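You operate a simulated robot arm through the tools that you are given. There is no shell and no other tool. Be economical: measure what you need, move in short steps, check, and stop when the job is done.

You run a simulated robot arm. Do the job below in one go: nothing can be reset, and whatever is moved stays where it is left.

TASK
Swap the empty grease cartridge for the blue one and prime the doser.
Fine: free the cartridge lock, stand the empty one in the free well first, lock again, one stroke.
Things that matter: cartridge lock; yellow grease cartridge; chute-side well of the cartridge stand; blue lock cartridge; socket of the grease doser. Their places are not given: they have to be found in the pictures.

The check looks at the end state, three seconds after you hand in, the way a careful person would. Anything else that was tipped, shoved, dropped, spilled or broken makes it a failure.

THE ROBOT
A 6-joint arm with a two-finger parallel gripper, fixed in place. Base frame: the origin is at the foot of the arm, x ahead of it, y to its left, z up; the work surface is at about z = 0.804. Lengths are in m, angles in degrees, forces in N, time in s.
With the tool pointing down near the work surface it reaches from about 0.24 to 0.64 m from the base axis. Its first joint turns from -66.0 to 66.0 degrees. Payload 2.7 kg.
Tool frame: the origin (TCP) lies between the finger pads and is the grasp point; the fingertips stand 0.023 m ahead of it; z points along the fingers, y is the line along which they close. The gripper opens to 0.094 m. The fingers are 0.038 m wide and 0.01 m thick; the gripper's body (0.054 by 0.096 m) begins 0.039 m behind the TCP.
Orientation is told as [roll, pitch, yaw] about the base's x, y, z axes, in that order, counted from this pose: with the fingers straight down and closing along the base's y, the tool's x points along the base's -x, its y along +y and its z along -z.

THE INTERFACE
- The arm moves only by the tool drive_tool. Its argument "plan" is a list of rows, each a list of 3 entries, a list of its own where there are three numbers: the shift along the tool's x, y, z in m, then the turn, a rotation vector about the tool's x, y, z in degrees, then the finger opening in m, from 0 to 0.094. In form: [[[tx, ty, tz], [wx, wy, wz], claw], ...]. A call has 1 to 8 rows; each row shifts and turns the commanded pose from where the row before left it, along the tool's axes as they then stand. Rows are played at 5 a second. More than 0.05 m and 8.6 degrees between two rows, or a gripper value outside its range, and nothing of the call is played. Where a pose cannot be reached the arm comes as near as it can. A force on the tool above 70 N (or 10 N above the force at the start of the call, whichever is more), or a blocked arm, ends the call early, and 0.2 s more pass. Each finger travels about 0.045 m/s and halts on what it meets, pressing with about 31 N; the grip force reading is that of the motor and also rises with nothing between the fingers. The clock runs only during rows and for 0.2 s after the last one: add rows that do not move to give the fingers time. The reply holds the time, the measured pose of the TCP, the force on the tool along the base axes, the opening and the grip force, in the units named above and with some noise.
- Cameras (640 x 400 px; columns grow to the right, rows downward): "scene" is fixed at [0.0826, -0.4348, 1.4131]; the picture's right is [0.72, -0.69, 0.00], its down [-0.34, -0.35, -0.88] and it looks along [0.61, 0.63, -0.48] (base axes); focal length 361 px, centre (320, 200). "wrist" rides on the gripper at [-0.039, 0, -0.044] in the tool frame; the picture's right is [0.00, -1.00, 0.00], its down [0.97, 0.00, -0.24] and it looks along [0.24, 0.00, 0.97] (tool axes); focal length 218 px, centre (320, 200).
- snapshot(camera): a new picture of that camera. It takes no simulated time.
- probe_pixels(camera, pixels): for up to 12 pixels [column, row] of the newest picture of that camera ("zoom" is the newest enlarged one), the place [x, y, z] in the base frame of the surface seen there, good to about 0.002 m. It takes no simulated time.
- zoom(camera, box): a new picture of the part [left, top, right, bottom] of that camera's present view, enlarged. It takes no simulated time.
- finish_job(): hands the job in; it is judged then, once.

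Work in short steps. Measure before you move; look again where a grasp or a placing could have gone wrong, and mend it. You have 80 turns and 34 pictures in all, those below and enlarged ones among them. Open the gripper and draw the arm clear of the work before you hand the job in, unless the task says otherwise; then end with one line.

The tools are called after "Emit:" as a command line: name --argument value ..., lists and objects as JSON in quotes. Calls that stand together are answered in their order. drive_tool: Moves the arm, as the interface text tells. Its arguments: {"type":"object","properties":{"plan":{"type":"array","items":{"type":"array"}}},"required":["plan"]} The other tools are called the same way: snapshot (camera) takes a picture; probe_pixels (camera, pixels) gives the place of the surface under pixels of a picture; zoom (camera, box) takes an enlarged picture of a part of a camera's view; finish_job () hands the job in.

At the start:

```text
time: 0.0
tool_pos: [0.4232, -0.0352, 1.2327]
tool_rot: [-0.1, 0.0, -0.1]
force: [-0.6, 0.4, 0.4]
grip_width: 0.0939
gripper_force: 0.1
```

scene: 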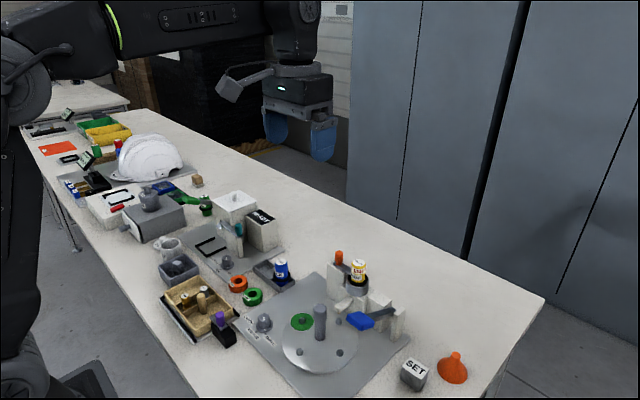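
wrist: 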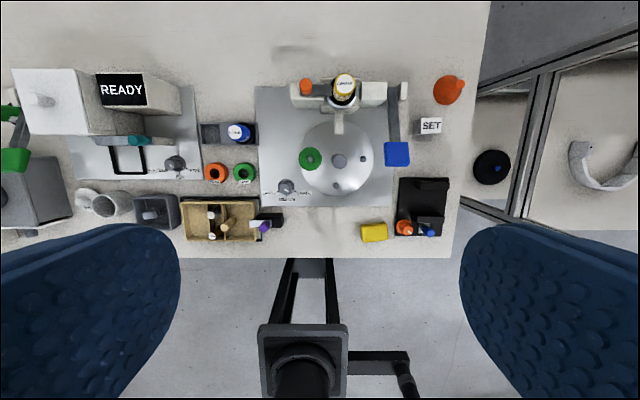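

The pictures show the doser with the yellow-labelled cartridge (scene ~358,270), the blue one in a stand (~281,268), an orange knob (~339,257) and a blue lever (~362,320). I zoom in to learn the details.

Emit:
zoom --camera "scene" --box '[220, 230, 420, 355]'

Emit:
zoom --camera "wrist" --box '[190, 60, 420, 204]'

```text
3.20 times, centred on (320, 292) of scene
```

zoom: 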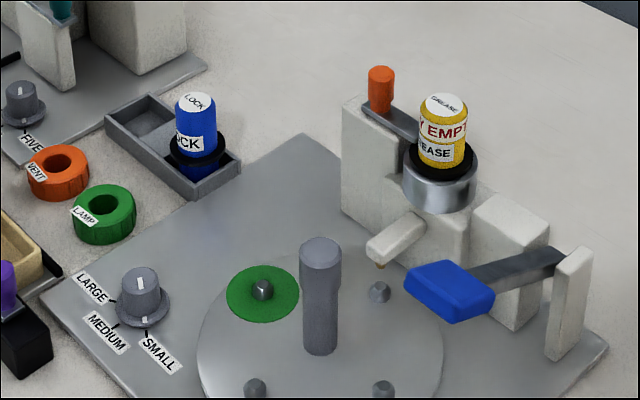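

```text
2.78 times, centred on (305, 132) of wrist
```

zoom: 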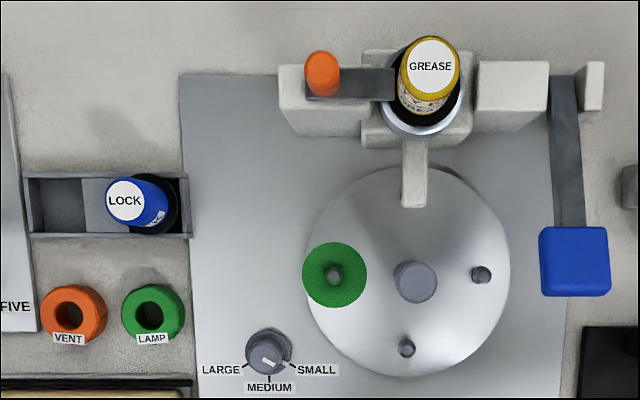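

The wrist zoom shows the orange lock handle on a bar over the cartridge flange, a two-well stand with the far-left well free, and a blue pump lever. I probe these points.

Emit:
probe_pixels --camera "zoom" --pixels '[[320, 60], [323, 90], [350, 83], [385, 84], [432, 60], [440, 122], [125, 200], [168, 215], [55, 207], [105, 207], [575, 255], [568, 150]]'

Emit:
zoom --camera "scene" --box '[315, 240, 411, 300]'

```text
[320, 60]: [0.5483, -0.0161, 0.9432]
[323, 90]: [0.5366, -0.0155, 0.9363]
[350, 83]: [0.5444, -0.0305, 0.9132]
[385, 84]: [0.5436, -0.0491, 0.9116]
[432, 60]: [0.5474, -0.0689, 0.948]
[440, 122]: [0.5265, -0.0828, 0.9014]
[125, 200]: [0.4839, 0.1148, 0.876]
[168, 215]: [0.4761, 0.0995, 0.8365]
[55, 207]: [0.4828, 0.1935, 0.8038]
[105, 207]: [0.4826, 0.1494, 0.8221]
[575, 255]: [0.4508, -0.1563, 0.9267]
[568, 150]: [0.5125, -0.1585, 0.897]
```

```text
6.67 times, centred on (363, 270) of scene
```

zoom: 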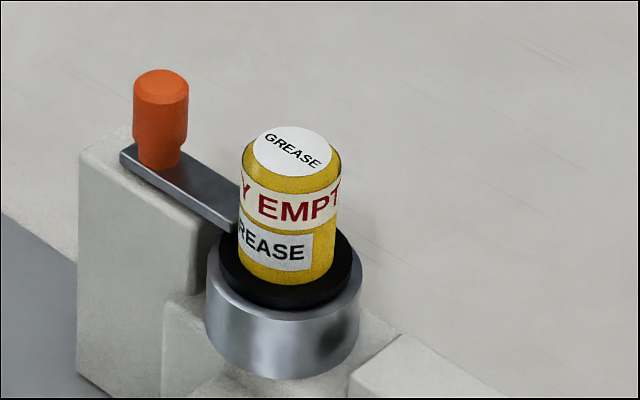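

The lock bar lies on the block and ends over the cartridge flange. I measure handle, cartridge and collar in this closer zoom.

Emit:
probe_pixels --camera "zoom" --pixels '[[162, 78], [140, 120], [184, 120], [160, 160], [130, 155], [228, 218], [291, 150], [246, 165], [336, 172], [290, 292], [290, 308], [285, 345]]'

```text
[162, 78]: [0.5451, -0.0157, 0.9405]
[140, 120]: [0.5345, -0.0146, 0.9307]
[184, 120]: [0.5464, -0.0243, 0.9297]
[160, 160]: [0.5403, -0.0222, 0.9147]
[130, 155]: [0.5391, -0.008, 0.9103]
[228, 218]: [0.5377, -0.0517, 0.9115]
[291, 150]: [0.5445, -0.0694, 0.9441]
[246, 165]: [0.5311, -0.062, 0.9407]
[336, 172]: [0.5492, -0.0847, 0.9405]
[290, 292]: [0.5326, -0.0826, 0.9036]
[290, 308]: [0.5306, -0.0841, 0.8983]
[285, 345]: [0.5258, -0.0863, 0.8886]
```

Handle is at about (0.544, -0.0165), z 0.915–0.943; the cartridge at (0.545, -0.071). I move above the handle with a narrow opening.

Emit:
drive_tool --plan '[[[-0.0202, 0.0031, 0.04], [0, 0, 0], 0.036], [[-0.0202, 0.0031, 0.04], [0, 0, 0], 0.036], [[-0.0202, 0.0031, 0.04], [0, 0, 0], 0.036], [[-0.0202, 0.0031, 0.04], [0, 0, 0], 0.036], [[-0.0202, 0.0031, 0.04], [0, 0, 0], 0.036], [[-0.0202, 0.0031, 0.04], [0, 0, 0], 0.036], [[0, 0, 0], [0, 0, 0], 0.036]]'

Emit:
snapshot --camera "wrist"

```text
time: 1.6
tool_pos: [0.5432, -0.0176, 0.9947]
tool_rot: [0.0, 0.0, -0.1]
force: [-0.3, 0.0, 0.3]
grip_width: 0.036
gripper_force: 0.2
```

```text
28 pictures are left
```

wrist: 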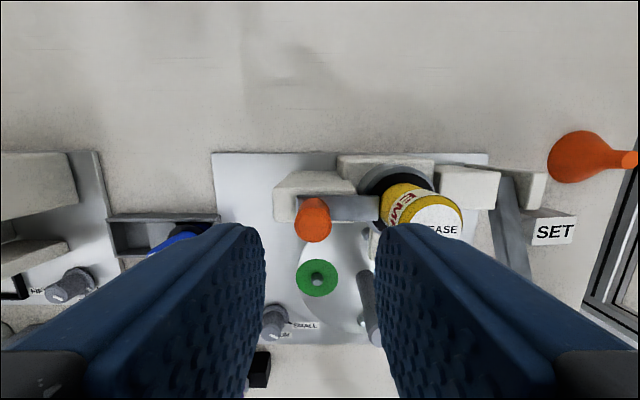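

The handle is centred between the fingers (313, 220). I lower so the tips are just above the bar and close on it.

Emit:
drive_tool --plan '[[[0, 0.0007, 0.025], [0, 0, 0], 0.036], [[0, 0, 0.025], [0, 0, 0], 0.036], [[0, 0, 0], [0, 0, 0], 0.036], [[0, 0, 0], [0, 0, 0], 0.01], [[0, 0, 0], [0, 0, 0], 0.01], [[0, 0, 0], [0, 0, 0], 0.01], [[0, 0, 0], [0, 0, 0], 0.01]]'

```text
time: 3.2
tool_pos: [0.5436, -0.0161, 0.943]
tool_rot: [0.0, 0.0, 0.1]
force: [1.3, 15.1, -1.3]
grip_width: 0.0171
gripper_force: 44.7
```

The fingers hold the handle (0.017 wide). I pull gently towards +y and watch the force.

Emit:
drive_tool --plan '[[[0, 0.005, 0], [0, 0, 0], 0.01], [[0, 0.005, 0], [0, 0, 0], 0.01], [[0, 0.005, 0], [0, 0, 0], 0.01]]'

Emit:
zoom --camera "scene" --box '[315, 240, 411, 300]'

```text
time: 4.0
tool_pos: [0.5432, -0.0043, 0.9431]
tool_rot: [-0.2, -0.1, -0.1]
force: [3.6, -14.6, -6.1]
grip_width: 0.0171
gripper_force: 45.2
```

```text
6.67 times, centred on (363, 270) of scene
```

zoom: 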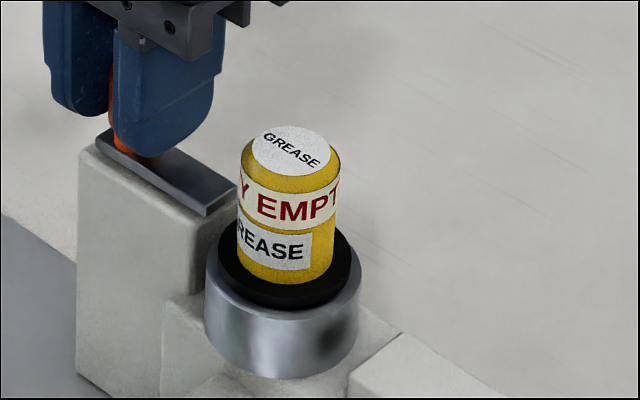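

The bolt slides in +y and already clears most of the flange. I continue to find its end stop.

Emit:
drive_tool --plan '[[[0, 0.004, 0], [0, 0, 0], 0.01], [[0, 0.004, 0], [0, 0, 0], 0.01], [[0, 0.004, 0], [0, 0, 0], 0.01], [[0, 0, 0], [0, 0, 0], 0.01]]'

```text
time: 5.0
tool_pos: [0.5426, -0.0033, 0.9425]
tool_rot: [-0.6, 0.1, -0.6]
force: [4.0, -63.6, -13.3]
grip_width: 0.0174
gripper_force: 44.9
```

The bolt hit its stop near handle y = -0.003. I relax the command, open, and rise.

Emit:
drive_tool --plan '[[[0, -0.006, 0], [0, 0, 0], 0.01], [[0, -0.0055, 0], [0, 0, 0], 0.01], [[0, 0, 0], [0, 0, 0], 0.036], [[0, 0, 0], [0, 0, 0], 0.036], [[0, 0, -0.03], [0, 0, 0], 0.036], [[0, 0, -0.04], [0, 0, 0], 0.036], [[0, 0, 0], [0, 0, 0], 0.036]]'

Emit:
zoom --camera "scene" --box '[315, 240, 411, 300]'

Emit:
probe_pixels --camera "zoom" --pixels '[[205, 212], [235, 185], [291, 150], [252, 145], [332, 155], [238, 230], [334, 255], [285, 270], [225, 265], [349, 270], [300, 300], [345, 240]]'

```text
time: 6.6
tool_pos: [0.5453, -0.0004, 1.0148]
tool_rot: [0.1, -0.1, 0.0]
force: [-0.7, 0.1, 0.1]
grip_width: 0.0359
gripper_force: 0.1
```

```text
6.67 times, centred on (363, 270) of scene
```

zoom: 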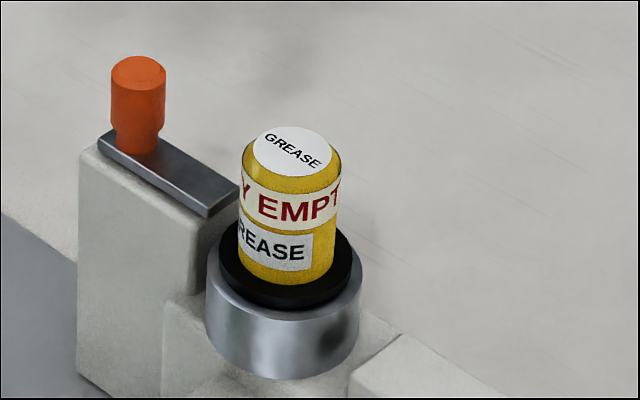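

```text
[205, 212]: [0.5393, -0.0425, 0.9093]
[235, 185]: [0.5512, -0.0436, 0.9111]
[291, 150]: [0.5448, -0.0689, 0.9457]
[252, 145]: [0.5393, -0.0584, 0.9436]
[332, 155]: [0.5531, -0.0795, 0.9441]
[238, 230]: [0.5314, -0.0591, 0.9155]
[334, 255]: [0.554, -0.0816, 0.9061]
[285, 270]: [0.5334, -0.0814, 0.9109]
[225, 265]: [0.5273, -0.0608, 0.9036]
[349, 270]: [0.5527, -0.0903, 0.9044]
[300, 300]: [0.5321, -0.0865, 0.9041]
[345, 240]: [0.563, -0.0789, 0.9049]
```

Bolt tip is now at y≈-0.043, clear of the flange (edge ≈-0.048). Next I study the stand's wells.

Emit:
zoom --camera "scene" --box '[240, 245, 320, 295]'

Emit:
probe_pixels --camera "zoom" --pixels '[[100, 165], [210, 130], [170, 170], [180, 260], [325, 115], [290, 200], [370, 200], [325, 240], [330, 270], [430, 240], [450, 300], [330, 330]]'

```text
8.00 times, centred on (280, 270) of scene
```

zoom: 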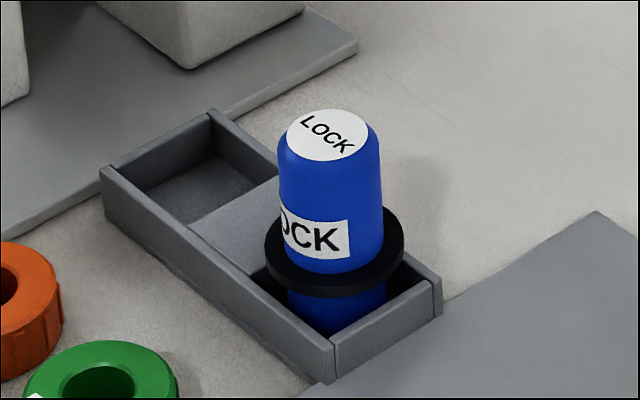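

```text
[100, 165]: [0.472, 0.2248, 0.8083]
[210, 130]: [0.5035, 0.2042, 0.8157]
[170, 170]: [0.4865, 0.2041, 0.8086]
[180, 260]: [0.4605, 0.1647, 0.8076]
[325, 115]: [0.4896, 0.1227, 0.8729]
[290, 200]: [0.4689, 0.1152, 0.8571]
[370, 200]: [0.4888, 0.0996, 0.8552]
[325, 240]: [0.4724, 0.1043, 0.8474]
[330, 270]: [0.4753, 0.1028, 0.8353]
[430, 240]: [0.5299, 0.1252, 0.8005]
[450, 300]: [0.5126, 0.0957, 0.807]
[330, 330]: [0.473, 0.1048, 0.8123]
```

The stand runs along y with the free well around y≈0.19. I go above the stand for an undistorted overhead look.

Emit:
drive_tool --plan '[[[0.015, 0.039, -0.015], [0, 0, 0], 0.06], [[0.015, 0.039, -0.015], [0, 0, 0], 0.07], [[0.015, 0.039, -0.005], [0, 0, 0], 0.094], [[0.015, 0.039, 0], [0, 0, 0], 0.094], [[0, 0, 0], [0, 0, 0], 0.094]]'

Emit:
snapshot --camera "wrist"

```text
time: 7.8
tool_pos: [0.4854, 0.156, 1.0483]
tool_rot: [0.0, -0.1, 0.0]
force: [0.1, -0.3, 0.4]
grip_width: 0.0939
gripper_force: 0.1
```

```text
24 pictures are left
```

wrist: 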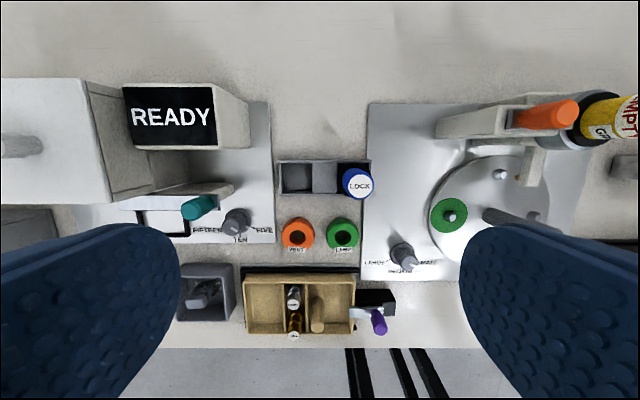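

Emit:
zoom --camera "wrist" --box '[264, 147, 392, 227]'

```text
5.00 times, centred on (328, 187) of wrist
```

zoom: 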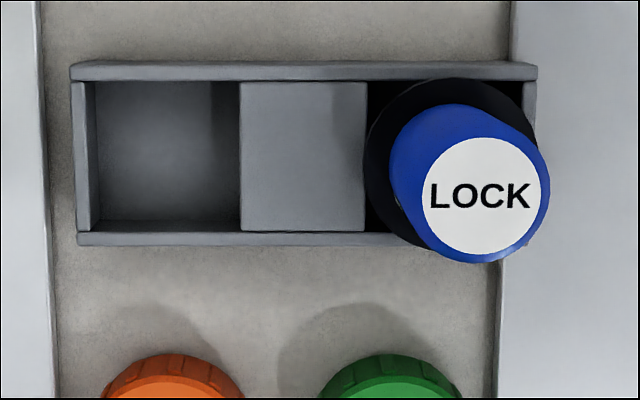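

I probe the free well's walls and floor, and the blue cartridge's top and flange.

Emit:
probe_pixels --camera "zoom" --pixels '[[85, 150], [165, 150], [110, 150], [225, 150], [246, 150], [165, 72], [165, 238], [360, 150], [530, 90], [479, 195], [430, 195], [530, 195]]'

```text
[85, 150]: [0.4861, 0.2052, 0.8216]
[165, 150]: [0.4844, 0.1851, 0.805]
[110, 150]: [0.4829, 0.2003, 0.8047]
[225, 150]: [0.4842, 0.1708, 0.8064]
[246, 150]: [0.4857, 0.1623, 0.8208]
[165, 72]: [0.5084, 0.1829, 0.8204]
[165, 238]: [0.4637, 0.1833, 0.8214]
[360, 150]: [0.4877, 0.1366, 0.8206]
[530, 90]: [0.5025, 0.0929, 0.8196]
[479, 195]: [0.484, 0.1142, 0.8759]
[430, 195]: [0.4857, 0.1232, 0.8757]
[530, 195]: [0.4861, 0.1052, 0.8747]
```

The free well's centre is about (0.486, 0.183), floor 0.805. I check the height of neighbours near it for gripper clearance.

Emit:
probe_pixels --camera "wrist" --pixels '[[215, 145], [247, 145], [220, 90], [230, 188], [200, 207], [237, 215], [255, 160]]'

```text
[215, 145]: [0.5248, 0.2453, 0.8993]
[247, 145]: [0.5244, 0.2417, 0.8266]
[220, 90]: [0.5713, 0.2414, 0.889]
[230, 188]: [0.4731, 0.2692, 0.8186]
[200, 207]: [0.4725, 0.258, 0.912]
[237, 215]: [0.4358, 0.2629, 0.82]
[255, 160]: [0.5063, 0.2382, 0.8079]
```

All clear. Now I travel above the yellow cartridge at (0.5455, -0.070).

Emit:
drive_tool --plan '[[[-0.01, -0.0377, 0], [0, 0, 0], 0.05], [[-0.01, -0.0377, 0], [0, 0, 0], 0.05], [[-0.01, -0.0377, 0], [0, 0, 0], 0.05], [[-0.01, -0.0377, 0], [0, 0, 0], 0.05], [[-0.01, -0.0377, 0.01], [0, 0, 0], 0.05], [[-0.01, -0.0377, 0.02], [0, 0, 0], 0.05], [[0, 0, 0], [0, 0, 0], 0.05]]'

Emit:
snapshot --camera "wrist"

Emit:
probe_pixels --camera "wrist" --pixels '[[318, 220], [300, 222], [338, 222], [318, 175], [290, 190], [350, 190]]'

```text
time: 9.4
tool_pos: [0.5406, -0.0708, 1.0227]
tool_rot: [0.0, 0.0, 0.0]
force: [-0.4, -0.7, 0.0]
grip_width: 0.05
gripper_force: 0.1
```

```text
22 pictures are left
```

wrist: 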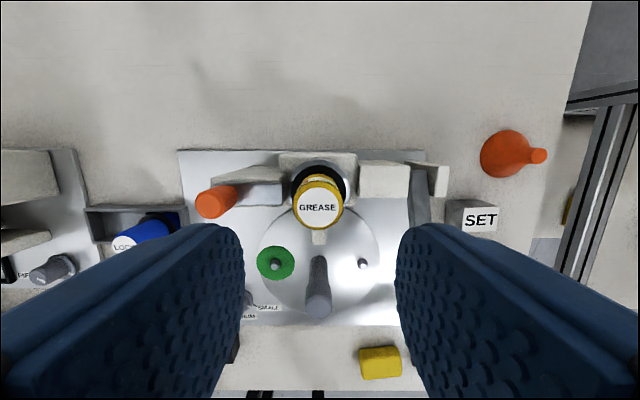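

```text
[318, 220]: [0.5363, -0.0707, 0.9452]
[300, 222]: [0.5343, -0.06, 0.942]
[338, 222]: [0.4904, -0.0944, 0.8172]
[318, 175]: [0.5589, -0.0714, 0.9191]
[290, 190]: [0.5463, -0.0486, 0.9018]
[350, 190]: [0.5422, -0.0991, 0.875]
```

The cartridge top is centred (318, 207) between the fingers. I descend to TCP z≈0.941 and grip.

Emit:
drive_tool --plan '[[[-0.0035, 0, 0.04], [0, 0, 0], 0.05], [[0, 0, 0.03], [0, 0, 0], 0.05], [[0, 0, 0.011], [0, 0, 0], 0.05], [[0, 0, 0], [0, 0, 0], 0.05], [[0, 0, 0], [0, 0, 0], 0.02], [[0, 0, 0], [0, 0, 0], 0.02], [[0, 0, 0], [0, 0, 0], 0.02], [[0, 0, 0], [0, 0, 0], 0.02]]'

```text
time: 11.2
tool_pos: [0.5456, -0.071, 0.9371]
tool_rot: [-0.1, 0.1, 0.2]
force: [0.3, 5.8, -0.8]
grip_width: 0.0289
gripper_force: 31.0
```

Gripped at width 0.029. I lift slowly first, watching the force.

Emit:
drive_tool --plan '[[[0, 0, -0.005], [0, 0, 0], 0.02], [[0, 0, -0.01], [0, 0, 0], 0.02], [[0, 0, -0.02], [0, 0, 0], 0.02], [[0, 0, -0.03], [0, 0, 0], 0.02], [[0, 0, -0.03], [0, 0, 0], 0.02], [[0, 0, 0], [0, 0, 0], 0.02]]'

Emit:
zoom --camera "scene" --box '[300, 200, 428, 280]'

```text
time: 12.6
tool_pos: [0.5474, -0.0714, 1.0301]
tool_rot: [0.0, -0.1, -0.1]
force: [-0.3, 0.0, -1.0]
grip_width: 0.0288
gripper_force: 31.1
```

```text
5.00 times, centred on (364, 240) of scene
```

zoom: 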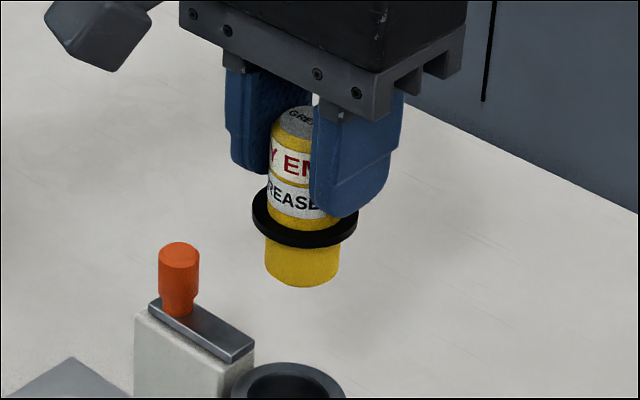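

The cartridge came out upright. I probe its bottom and the socket rim for offsets.

Emit:
probe_pixels --camera "zoom" --pixels '[[301, 283], [268, 265], [337, 265], [302, 240], [298, 112], [240, 385], [295, 366], [342, 390], [290, 390]]'

```text
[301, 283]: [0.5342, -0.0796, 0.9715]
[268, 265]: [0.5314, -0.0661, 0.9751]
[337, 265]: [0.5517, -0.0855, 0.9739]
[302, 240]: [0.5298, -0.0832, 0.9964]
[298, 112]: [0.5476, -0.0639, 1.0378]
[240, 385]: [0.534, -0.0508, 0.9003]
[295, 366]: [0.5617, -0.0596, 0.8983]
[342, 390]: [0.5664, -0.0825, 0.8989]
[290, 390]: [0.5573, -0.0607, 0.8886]
```

The cartridge bottom sits ~0.060 below the TCP, centred. I carry it above the free well.

Emit:
drive_tool --plan '[[[0.0086, 0.0364, 0], [0, 0, 0], 0.02], [[0.0086, 0.0364, 0], [0, 0, 0], 0.02], [[0.0086, 0.0364, 0], [0, 0, 0], 0.02], [[0.0086, 0.0364, 0], [0, 0, 0], 0.02], [[0.0086, 0.0364, 0], [0, 0, 0], 0.02], [[0.0086, 0.0364, 0], [0, 0, 0], 0.02], [[0.0086, 0.0364, 0], [0, 0, 0], 0.02], [[0, 0, 0], [0, 0, 0], 0.02]]'

```text
time: 14.4
tool_pos: [0.4853, 0.1805, 1.0339]
tool_rot: [0.0, 0.0, 0.1]
force: [0.0, 0.3, -1.2]
grip_width: 0.029
gripper_force: 30.8
```

At (0.485, 0.1805). I nudge +y and lower until the bottom is just above the walls, then look.

Emit:
drive_tool --plan '[[[0, 0.002, 0.04], [0, 0, 0], 0.02], [[0, 0, 0.04], [0, 0, 0], 0.02], [[0, 0, 0.04], [0, 0, 0], 0.02], [[0, 0, 0.022], [0, 0, 0], 0.02], [[0, 0, 0], [0, 0, 0], 0.02]]'

Emit:
zoom --camera "scene" --box '[200, 225, 312, 295]'

```text
time: 15.6
tool_pos: [0.4888, 0.183, 0.8901]
tool_rot: [-0.1, 0.0, 0.0]
force: [0.0, -0.4, -0.5]
grip_width: 0.0289
gripper_force: 30.9
```

```text
5.71 times, centred on (256, 260) of scene
```

zoom: 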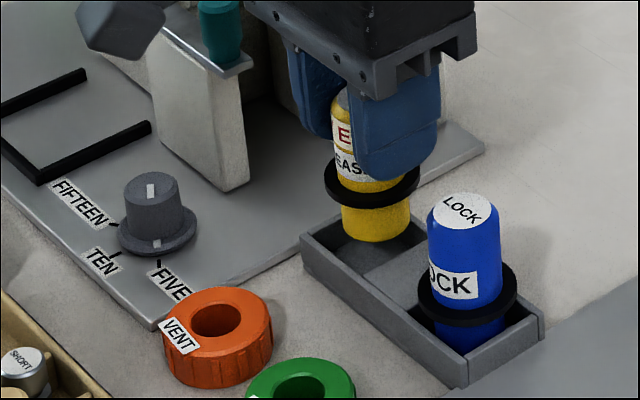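

It hangs over the free well without contact. I lower the remaining ~24 mm in small steps.

Emit:
drive_tool --plan '[[[0.001, 0, 0.008], [0, 0, 0], 0.02], [[0, 0, 0.007], [0, 0, 0], 0.02], [[0, 0, 0.005], [0, 0, 0], 0.02], [[0, 0, 0.003], [0, 0, 0], 0.02], [[0, 0, 0], [0, 0, 0], 0.02]]'

Emit:
zoom --camera "scene" --box '[240, 235, 320, 285]'

Emit:
probe_pixels --camera "zoom" --pixels '[[180, 165], [325, 270], [175, 150], [325, 255], [350, 195]]'

```text
time: 16.8
tool_pos: [0.4865, 0.1855, 0.8683]
tool_rot: [0.1, -0.2, 0.1]
force: [-2.2, -0.6, 13.3]
grip_width: 0.0286
gripper_force: 30.7
```

```text
8.00 times, centred on (280, 260) of scene
```

zoom: 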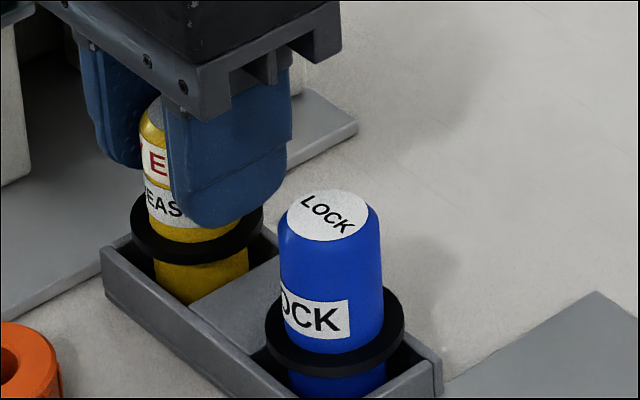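

```text
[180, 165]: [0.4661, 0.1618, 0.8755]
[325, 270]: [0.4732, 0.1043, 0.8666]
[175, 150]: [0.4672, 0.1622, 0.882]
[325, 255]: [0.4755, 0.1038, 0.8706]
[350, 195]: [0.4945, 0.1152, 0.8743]
```

13 N of upward force at z 0.868: bottomed, presumably. I compare the flange heights of yellow and blue to be sure.

Emit:
probe_pixels --camera "zoom" --pixels '[[190, 244], [145, 228], [245, 225], [325, 355], [275, 340], [395, 335], [200, 285], [175, 280]]'

```text
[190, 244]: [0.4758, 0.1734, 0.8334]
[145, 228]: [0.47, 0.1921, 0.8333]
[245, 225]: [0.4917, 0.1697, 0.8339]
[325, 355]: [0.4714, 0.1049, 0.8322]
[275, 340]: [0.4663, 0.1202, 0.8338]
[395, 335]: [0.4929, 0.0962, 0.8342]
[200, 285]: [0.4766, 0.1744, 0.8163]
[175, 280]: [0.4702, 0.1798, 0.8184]
```

Both flanges are at z≈0.834, so yellow stands on the well floor. I ease up 1 mm, open, and withdraw upward.

Emit:
drive_tool --plan '[[[0, 0, -0.001], [0, 0, 0], 0.028], [[0, 0, 0], [0, 0, 0], 0.044], [[0, 0, 0], [0, 0, 0], 0.044], [[0, 0, -0.02], [0, 0, 0], 0.044], [[0, 0, -0.04], [0, 0, 0], 0.044], [[0, 0, -0.04], [0, 0, 0], 0.044], [[0, 0, 0], [0, 0, 0], 0.044]]'

Emit:
zoom --camera "scene" --box '[240, 235, 320, 285]'

```text
time: 18.4
tool_pos: [0.4842, 0.1819, 0.969]
tool_rot: [-0.1, 0.0, 0.1]
force: [0.6, 1.0, 0.7]
grip_width: 0.0438
gripper_force: 0.2
```

```text
8.00 times, centred on (280, 260) of scene
```

zoom: 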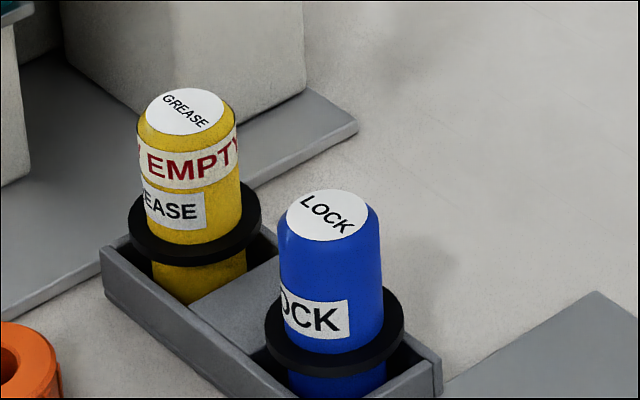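

Yellow stands upright. I move over the blue cartridge at (0.485, 0.1142) and descend to grip it at the same height.

Emit:
drive_tool --plan '[[[0, -0.034, 0], [0, 0, 0], 0.044], [[0, -0.0345, 0], [0, 0, 0], 0.044], [[0, 0, 0], [0, 0, 0], 0.044]]'

Emit:
snapshot --camera "wrist"

```text
time: 19.2
tool_pos: [0.4867, 0.1167, 0.9678]
tool_rot: [0.0, -0.1, 0.1]
force: [-0.5, 0.3, 0.6]
grip_width: 0.044
gripper_force: 0.1
```

```text
17 pictures are left
```

wrist: 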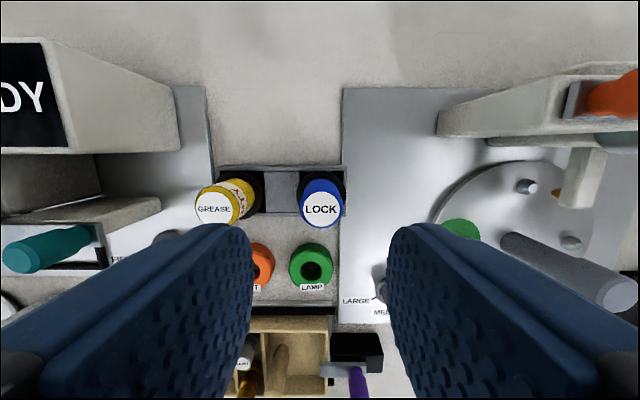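

Blue is centred (321, 209). Descending and gripping.

Emit:
drive_tool --plan '[[[0, -0.0006, 0.04], [0, 0, 0], 0.044], [[0, 0, 0.04], [0, 0, 0], 0.044], [[0, 0, 0.021], [0, 0, 0], 0.044], [[0, 0, 0], [0, 0, 0], 0.044], [[0, 0, 0], [0, 0, 0], 0.02], [[0, 0, 0], [0, 0, 0], 0.02], [[0, 0, 0], [0, 0, 0], 0.02]]'

```text
time: 20.8
tool_pos: [0.4872, 0.1182, 0.8679]
tool_rot: [0.0, -0.1, 0.0]
force: [0.3, 0.5, 0.2]
grip_width: 0.0286
gripper_force: 31.3
```

Gripped evenly (force ~0). I lift straight up.

Emit:
drive_tool --plan '[[[0, 0, -0.01], [0, 0, 0], 0.02], [[0, 0, -0.03], [0, 0, 0], 0.02], [[0, 0, -0.04], [0, 0, 0], 0.02], [[0, 0, -0.04], [0, 0, 0], 0.02], [[0, 0, -0.04], [0, 0, 0], 0.02], [[0, 0, 0], [0, 0, 0], 0.02]]'

```text
time: 22.2
tool_pos: [0.4889, 0.1183, 1.0269]
tool_rot: [0.0, 0.1, 0.0]
force: [-0.7, -0.6, -0.2]
grip_width: 0.0287
gripper_force: 30.8
```

By dead reckoning the socket is at (+0.061, -0.188) from here. I carry blue above it at this height.

Emit:
drive_tool --plan '[[[-0.01224, -0.03754, 0], [0, 0, 0], 0.02], [[-0.01224, -0.03754, 0], [0, 0, 0], 0.02], [[-0.01224, -0.03754, 0], [0, 0, 0], 0.02], [[-0.01224, -0.03754, 0], [0, 0, 0], 0.02], [[-0.01224, -0.03754, 0], [0, 0, 0], 0.02], [[0, 0, 0], [0, 0, 0], 0.02], [[0, 0, 0.03], [0, 0, 0], 0.02], [[0, 0, 0], [0, 0, 0], 0.02]]'

Emit:
zoom --camera "scene" --box '[315, 230, 411, 290]'

Emit:
zoom --camera "wrist" --box '[240, 120, 400, 220]'

```text
time: 24.0
tool_pos: [0.5466, -0.0725, 0.9993]
tool_rot: [0.0, -0.1, 0.1]
force: [-1.1, -1.1, -0.6]
grip_width: 0.0288
gripper_force: 30.6
```

```text
6.67 times, centred on (363, 260) of scene
```

zoom: 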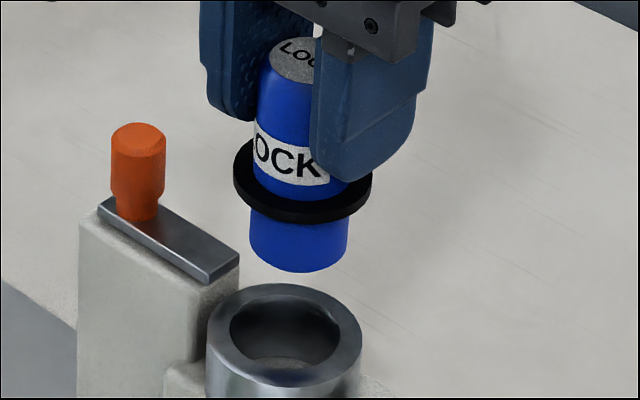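

```text
4.00 times, centred on (320, 170) of wrist
```

zoom: 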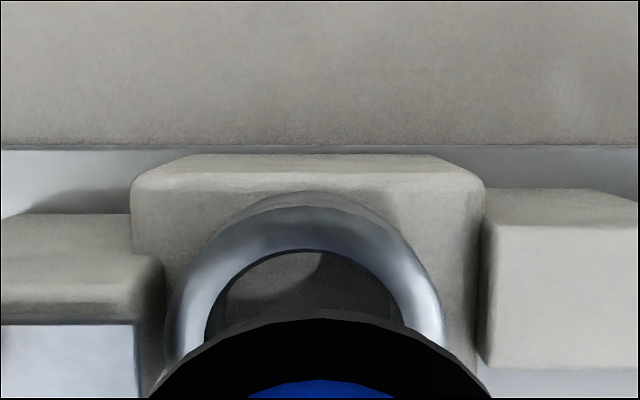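

The cartridge hangs above the socket. I probe the rim and the cartridge flange to verify alignment.

Emit:
probe_pixels --camera "zoom" --pixels '[[175, 330], [195, 240], [305, 228], [430, 260], [437, 320], [305, 222]]'

Emit:
zoom --camera "scene" --box '[335, 240, 383, 270]'

Emit:
zoom --camera "scene" --box '[335, 262, 383, 292]'

```text
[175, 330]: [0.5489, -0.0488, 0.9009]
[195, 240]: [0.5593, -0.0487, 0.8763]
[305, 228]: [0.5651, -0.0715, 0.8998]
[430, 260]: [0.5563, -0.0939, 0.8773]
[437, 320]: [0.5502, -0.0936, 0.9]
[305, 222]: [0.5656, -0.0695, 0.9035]
```

```text
13.33 times, centred on (359, 255) of scene
```

zoom: 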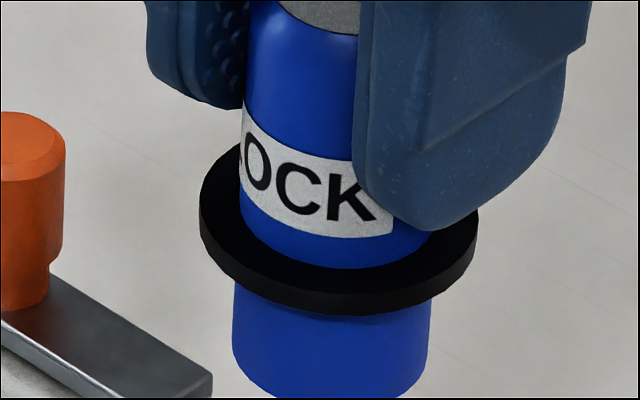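

```text
13.33 times, centred on (359, 277) of scene
```

zoom: 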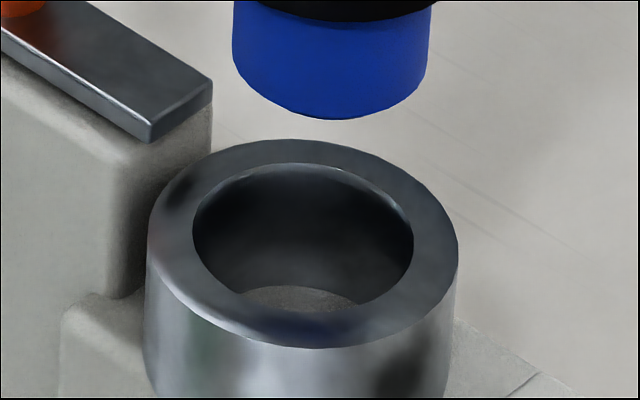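

Comparing rim (centre ≈(0.5425,-0.071)) and the cartridge, it is ~2 mm off in +x and ~1 mm in -y. I correct and lower to just above the rim, then look again.

Emit:
drive_tool --plan '[[[0.002, 0.001, 0.012], [0, 0, 0], 0.02], [[0, 0, 0.018], [0, 0, 0], 0.02], [[0, 0, 0], [0, 0, 0], 0.02]]'

Emit:
zoom --camera "scene" --box '[335, 260, 383, 290]'

```text
time: 24.8
tool_pos: [0.5441, -0.0699, 0.9694]
tool_rot: [0.0, 0.1, 0.1]
force: [-0.7, 0.2, -0.8]
grip_width: 0.0289
gripper_force: 31.1
```

```text
13.33 times, centred on (359, 275) of scene
```

zoom: 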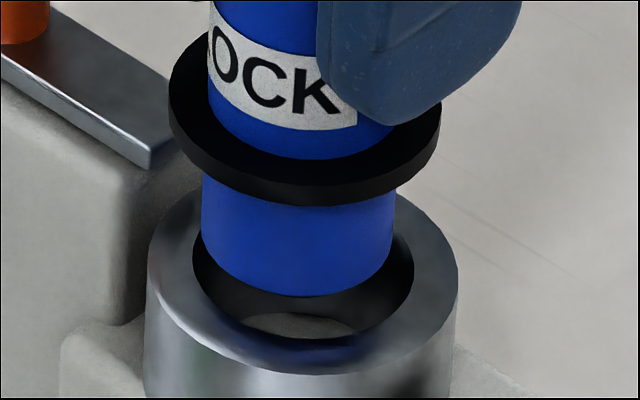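

Lateral alignment is within 1 mm (cartridge 297 vs hole 303). I shift +1 mm in x and lower gently to insert.

Emit:
drive_tool --plan '[[[-0.001, -0.0002, 0.004], [0, 0, 0], 0.02], [[0, 0, 0.004], [0, 0, 0], 0.02], [[0, 0, 0.004], [0, 0, 0], 0.02], [[0, 0, 0], [0, 0, 0], 0.02]]'

```text
time: 25.8
tool_pos: [0.5465, -0.0702, 0.9564]
tool_rot: [0.1, 0.1, 0.0]
force: [0.0, -0.4, -1.3]
grip_width: 0.029
gripper_force: 30.7
```

No contact force at z 0.9564, so the bottom has entered the socket. I continue down to seating (~0.937).

Emit:
drive_tool --plan '[[[0, 0, 0.005], [0, 0, 0], 0.02], [[0, 0, 0.005], [0, 0, 0], 0.02], [[0, 0, 0.005], [0, 0, 0], 0.02], [[0, 0, 0.004], [0, 0, 0], 0.02], [[0, 0, 0], [0, 0, 0], 0.02]]'

Emit:
zoom --camera "scene" --box '[315, 240, 411, 300]'

```text
time: 27.0
tool_pos: [0.5474, -0.07, 0.9403]
tool_rot: [0.0, -0.4, 0.1]
force: [-5.0, 1.4, 17.5]
grip_width: 0.0288
gripper_force: 31.4
```

```text
6.67 times, centred on (363, 270) of scene
```

zoom: 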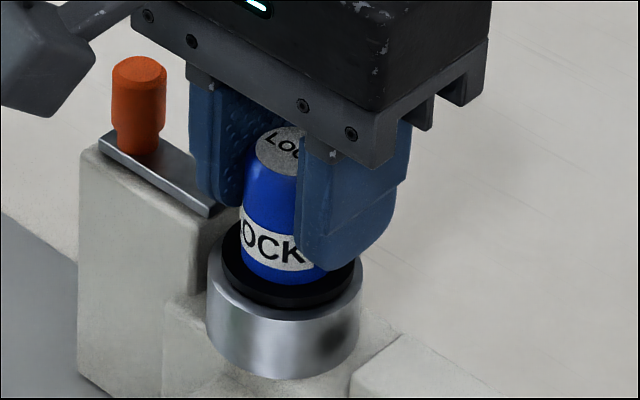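

Seated with 17 N upward force; the flange rests on the socket. I relax, release and rise.

Emit:
drive_tool --plan '[[[0, 0, -0.0015], [0, 0, 0], 0.028], [[0, 0, 0], [0, 0, 0], 0.044], [[0, 0, 0], [0, 0, 0], 0.044], [[0, 0, -0.02], [0, 0, 0], 0.044], [[0, 0, -0.03], [0, 0, 0], 0.044], [[0, 0, -0.03], [0, 0, 0], 0.044], [[0, 0, 0], [0, 0, 0], 0.036]]'

Emit:
zoom --camera "scene" --box '[315, 240, 411, 300]'

Emit:
probe_pixels --camera "zoom" --pixels '[[291, 150], [290, 292], [290, 300], [225, 265], [349, 270], [345, 240], [205, 212], [138, 75]]'

```text
time: 28.6
tool_pos: [0.5472, -0.0693, 1.0222]
tool_rot: [0.1, -0.2, 0.1]
force: [-0.8, -0.6, -0.4]
grip_width: 0.036
gripper_force: 0.1
```

```text
6.67 times, centred on (363, 270) of scene
```

zoom: 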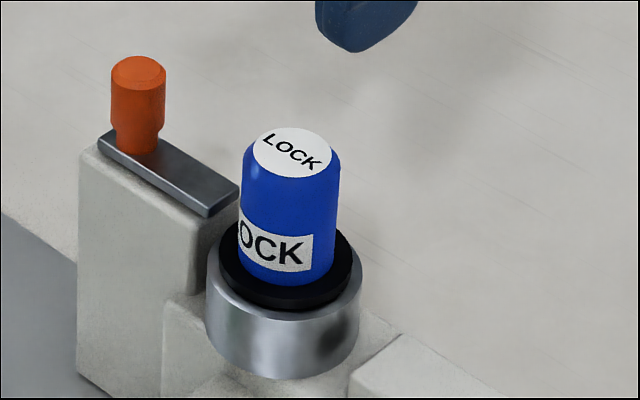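

```text
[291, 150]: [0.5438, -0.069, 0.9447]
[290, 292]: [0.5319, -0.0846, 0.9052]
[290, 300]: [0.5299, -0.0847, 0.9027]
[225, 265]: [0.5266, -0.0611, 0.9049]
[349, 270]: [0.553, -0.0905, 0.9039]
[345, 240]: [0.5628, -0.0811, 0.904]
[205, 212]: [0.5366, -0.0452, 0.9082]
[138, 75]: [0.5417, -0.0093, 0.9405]
```

Blue is seated exactly as yellow was (flange top 0.904). Now back to the lock handle at y≈-0.004.

Emit:
drive_tool --plan '[[[0.0012, 0.033, 0], [0, 0, 0], 0.036], [[0.0012, 0.033, 0], [0, 0, 0], 0.036], [[0, 0, 0.04], [0, 0, 0], 0.036], [[0, 0, 0.038], [0, 0, 0], 0.036], [[0, 0, 0], [0, 0, 0], 0.036], [[0, 0, 0], [0, 0, 0], 0.01], [[0, 0, 0], [0, 0, 0], 0.01], [[0, 0, 0], [0, 0, 0], 0.01]]'

```text
time: 30.4
tool_pos: [0.5437, -0.0051, 0.9404]
tool_rot: [0.0, 0.1, 0.0]
force: [2.5, -7.6, -2.9]
grip_width: 0.0172
gripper_force: 45.1
```

The handle is held again. I slide it back toward -y to the start position (handle y≈-0.0165) and its stop.

Emit:
drive_tool --plan '[[[0, -0.005, 0], [0, 0, 0], 0.01], [[0, -0.005, 0], [0, 0, 0], 0.01], [[0, -0.004, 0], [0, 0, 0], 0.01], [[0, -0.003, 0], [0, 0, 0], 0.01], [[0, 0, 0], [0, 0, 0], 0.01]]'

Emit:
zoom --camera "scene" --box '[315, 240, 411, 300]'

```text
time: 31.6
tool_pos: [0.5437, -0.0174, 0.9396]
tool_rot: [0.2, -0.1, 0.2]
force: [-3.6, 31.1, 8.6]
grip_width: 0.0171
gripper_force: 45.5
```

```text
6.67 times, centred on (363, 270) of scene
```

zoom: 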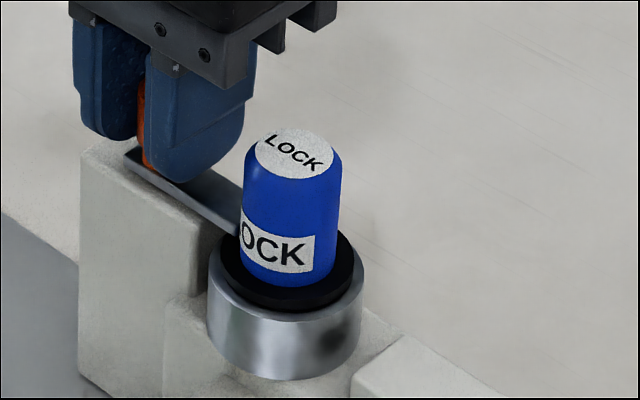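

The bolt is at its locked stop over the flange (31 N). I relax, release and rise.

Emit:
drive_tool --plan '[[[0, 0.003, 0], [0, 0, 0], 0.01], [[0, 0, 0], [0, 0, 0], 0.036], [[0, 0, 0], [0, 0, 0], 0.036], [[0, 0, -0.03], [0, 0, 0], 0.036], [[0, 0, -0.04], [0, 0, 0], 0.036], [[0, 0, -0.02], [0, 0, 0], 0.02], [[0, 0, 0], [0, 0, 0], 0.0]]'

Emit:
zoom --camera "scene" --box '[310, 240, 420, 360]'

Emit:
probe_pixels --camera "scene" --pixels '[[339, 252], [346, 269], [361, 312], [349, 313], [361, 320], [371, 316], [365, 327], [385, 313]]'

```text
time: 33.2
tool_pos: [0.5441, -0.0178, 1.0286]
tool_rot: [0.0, -0.1, 0.0]
force: [0.7, -0.5, -0.1]
grip_width: 0.0001
gripper_force: 15.6
```

```text
3.33 times, centred on (365, 300) of scene
```

zoom: 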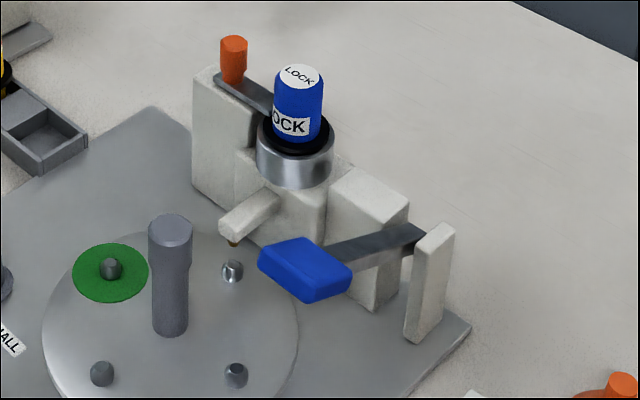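

```text
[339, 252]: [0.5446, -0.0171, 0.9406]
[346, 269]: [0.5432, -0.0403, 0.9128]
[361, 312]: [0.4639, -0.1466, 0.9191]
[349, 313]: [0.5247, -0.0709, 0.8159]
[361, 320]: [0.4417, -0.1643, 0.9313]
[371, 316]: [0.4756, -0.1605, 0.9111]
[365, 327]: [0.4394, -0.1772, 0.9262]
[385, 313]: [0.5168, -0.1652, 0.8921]
```

Locked again (handle at y -0.017). Now the blue pump lever pad, centred about (0.451, -0.157, 0.927): I move above it with closed fingers.

Emit:
drive_tool --plan '[[[0.023, -0.035, 0], [0, 0, 0], 0.0], [[0.023, -0.035, 0], [0, 0, 0], 0.0], [[0.023, -0.035, 0], [0, 0, 0], 0.0], [[0.023, -0.035, 0], [0, 0, 0], 0.0], [[0, 0, 0.04], [0, 0, 0], 0.0], [[0, 0, 0], [0, 0, 0], 0.0]]'

Emit:
zoom --camera "scene" --box '[310, 240, 420, 360]'

```text
time: 34.6
tool_pos: [0.4484, -0.161, 0.9899]
tool_rot: [0.1, -0.1, 0.1]
force: [-0.2, -0.4, 0.3]
grip_width: 0.0
gripper_force: 30.5
```

```text
3.33 times, centred on (365, 300) of scene
```

zoom: 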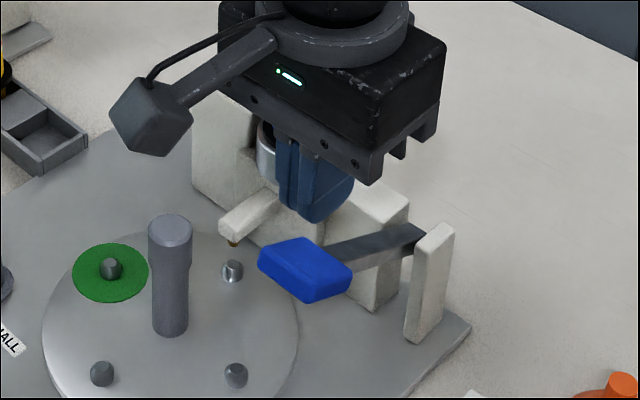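

Fingertips (~z 0.967) are above the pad. I press down in small steps, watching force.

Emit:
drive_tool --plan '[[[0, 0.002, 0.02], [0, 0, 0], 0.0], [[0, 0, 0.015], [0, 0, 0], 0.0], [[0, 0, 0.008], [0, 0, 0], 0.0], [[0, 0, 0.006], [0, 0, 0], 0.0], [[0, 0, 0], [0, 0, 0], 0.0]]'

```text
time: 35.8
tool_pos: [0.4505, -0.154, 0.9409]
tool_rot: [0.0, -0.1, 0.1]
force: [0.9, -1.2, 2.1]
grip_width: 0.0
gripper_force: 31.4
```

Light contact (≈2 N) at TCP z 0.941, the lever moves. I press on.

Emit:
drive_tool --plan '[[[0, 0, 0.006], [0, 0, 0], 0.0], [[0, 0, 0.006], [0, 0, 0], 0.0], [[0, 0, 0.006], [0, 0, 0], 0.0], [[0, 0, 0], [0, 0, 0], 0.0]]'

Emit:
zoom --camera "scene" --box '[310, 240, 420, 360]'

```text
time: 36.8
tool_pos: [0.452, -0.1553, 0.9241]
tool_rot: [-0.1, 0.0, 0.0]
force: [-0.4, -0.3, 3.0]
grip_width: 0.0
gripper_force: 30.8
```

```text
3.33 times, centred on (365, 300) of scene
```

zoom: 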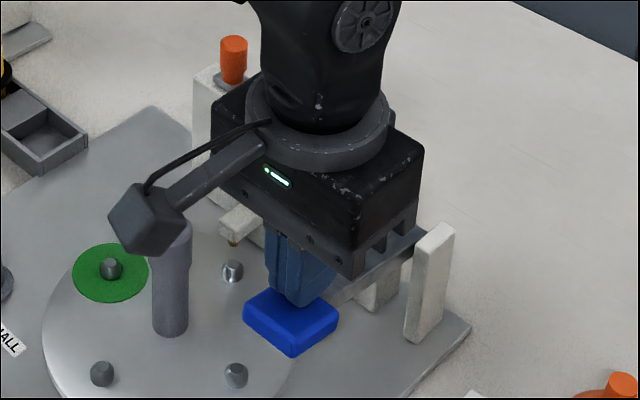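

The pad follows. I check the clearance between the hanging block (zoom 150,220) and the grey post (170,235) before pressing lower.

Emit:
probe_pixels --camera "zoom" --pixels '[[145, 235], [165, 250], [185, 230], [172, 245], [170, 290], [240, 165], [195, 195], [290, 335]]'

```text
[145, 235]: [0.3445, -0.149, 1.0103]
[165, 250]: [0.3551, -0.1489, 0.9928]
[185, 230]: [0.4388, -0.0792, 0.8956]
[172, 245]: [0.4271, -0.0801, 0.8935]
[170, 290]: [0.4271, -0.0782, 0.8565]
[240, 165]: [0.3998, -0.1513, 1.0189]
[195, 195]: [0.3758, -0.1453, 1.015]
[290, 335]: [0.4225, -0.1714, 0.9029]
```

The block is 7 cm from the post; no conflict. Continue pressing to the stop.

Emit:
drive_tool --plan '[[[0, 0, 0.006], [0, 0, 0], 0.0], [[0, 0, 0.006], [0, 0, 0], 0.0], [[0, 0, 0.006], [0, 0, 0], 0.0], [[0, 0, 0.005], [0, 0, 0], 0.0], [[0, 0, 0], [0, 0, 0], 0.0]]'

```text
time: 38.0
tool_pos: [0.4525, -0.1551, 0.9005]
tool_rot: [0.0, 0.0, 0.2]
force: [-9.7, 2.2, 17.8]
grip_width: 0.0
gripper_force: 31.1
```

Force rises to 18 N, near the stop. I press a few mm more to confirm the end of the stroke.

Emit:
drive_tool --plan '[[[0, 0, 0.003], [0, 0, 0], 0.0], [[0, 0, 0.003], [0, 0, 0], 0.0], [[0, 0, 0], [0, 0, 0], 0.0]]'

Emit:
zoom --camera "scene" --box '[310, 240, 420, 360]'

```text
time: 38.8
tool_pos: [0.4532, -0.1555, 0.901]
tool_rot: [-0.1, -0.4, 0.1]
force: [-22.1, 10.7, 59.4]
grip_width: 0.0
gripper_force: 31.2
```

```text
3.33 times, centred on (365, 300) of scene
```

zoom: 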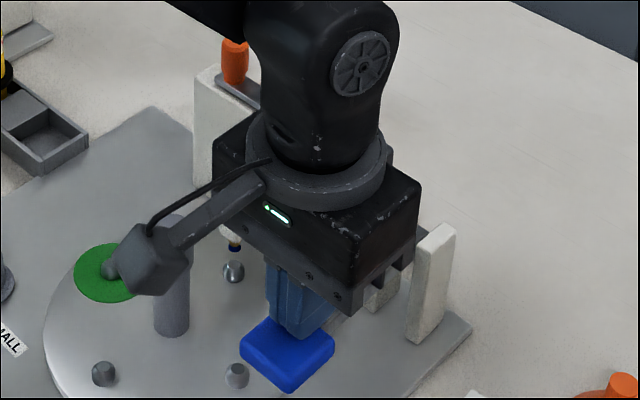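

Hard stop reached (59 N), and a blue bead shows at the nozzle (235, 245). I rise slowly to let the lever return, then clear.

Emit:
drive_tool --plan '[[[0, 0, -0.01], [0, 0, 0], 0.0], [[0, 0, -0.01], [0, 0, 0], 0.0], [[0, 0, -0.015], [0, 0, 0], 0.0], [[0, 0, -0.02], [0, 0, 0], 0.0], [[0, 0, -0.04], [0, 0, 0], 0.0], [[0, 0, -0.045], [0, 0, 0], 0.02], [[0, 0, -0.045], [0, 0, 0], 0.05], [[0, 0, -0.04], [0, 0, 0], 0.08]]'

Emit:
snapshot --camera "scene"

Emit:
zoom --camera "scene" --box '[300, 235, 420, 345]'

```text
time: 40.6
tool_pos: [0.4512, -0.1552, 1.1194]
tool_rot: [-0.1, 0.1, 0.0]
force: [0.1, -0.4, 0.1]
grip_width: 0.0665
gripper_force: 0.2
```

```text
4 pictures are left
```

scene: 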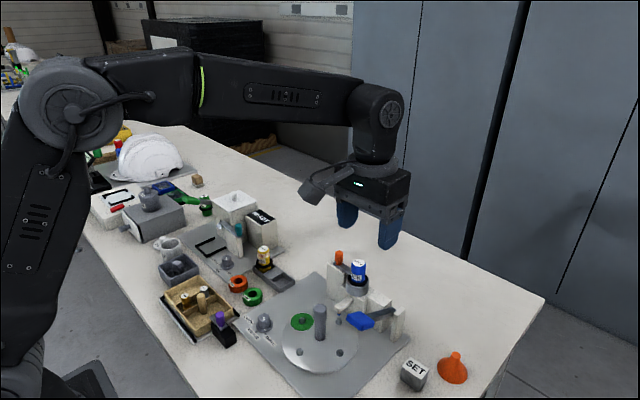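

```text
3.64 times, centred on (360, 290) of scene
```

zoom: 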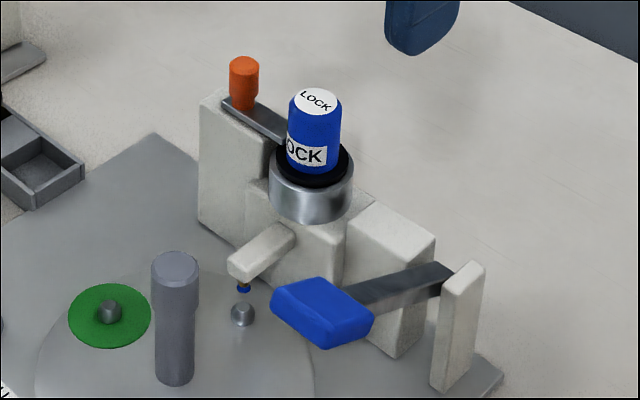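

The lever is back up, a blue bead hangs at the nozzle, the bolt is locked, and yellow stands in the far well. The gripper is open and well clear at z 1.12, so I hand in.

Emit:
finish_job

```text
The job is handed in.
```

The blue cartridge is seated and locked in the doser, the empty yellow one stands in the free well of the stand, and one full lever stroke primed the doser, leaving a blue bead at the nozzle.
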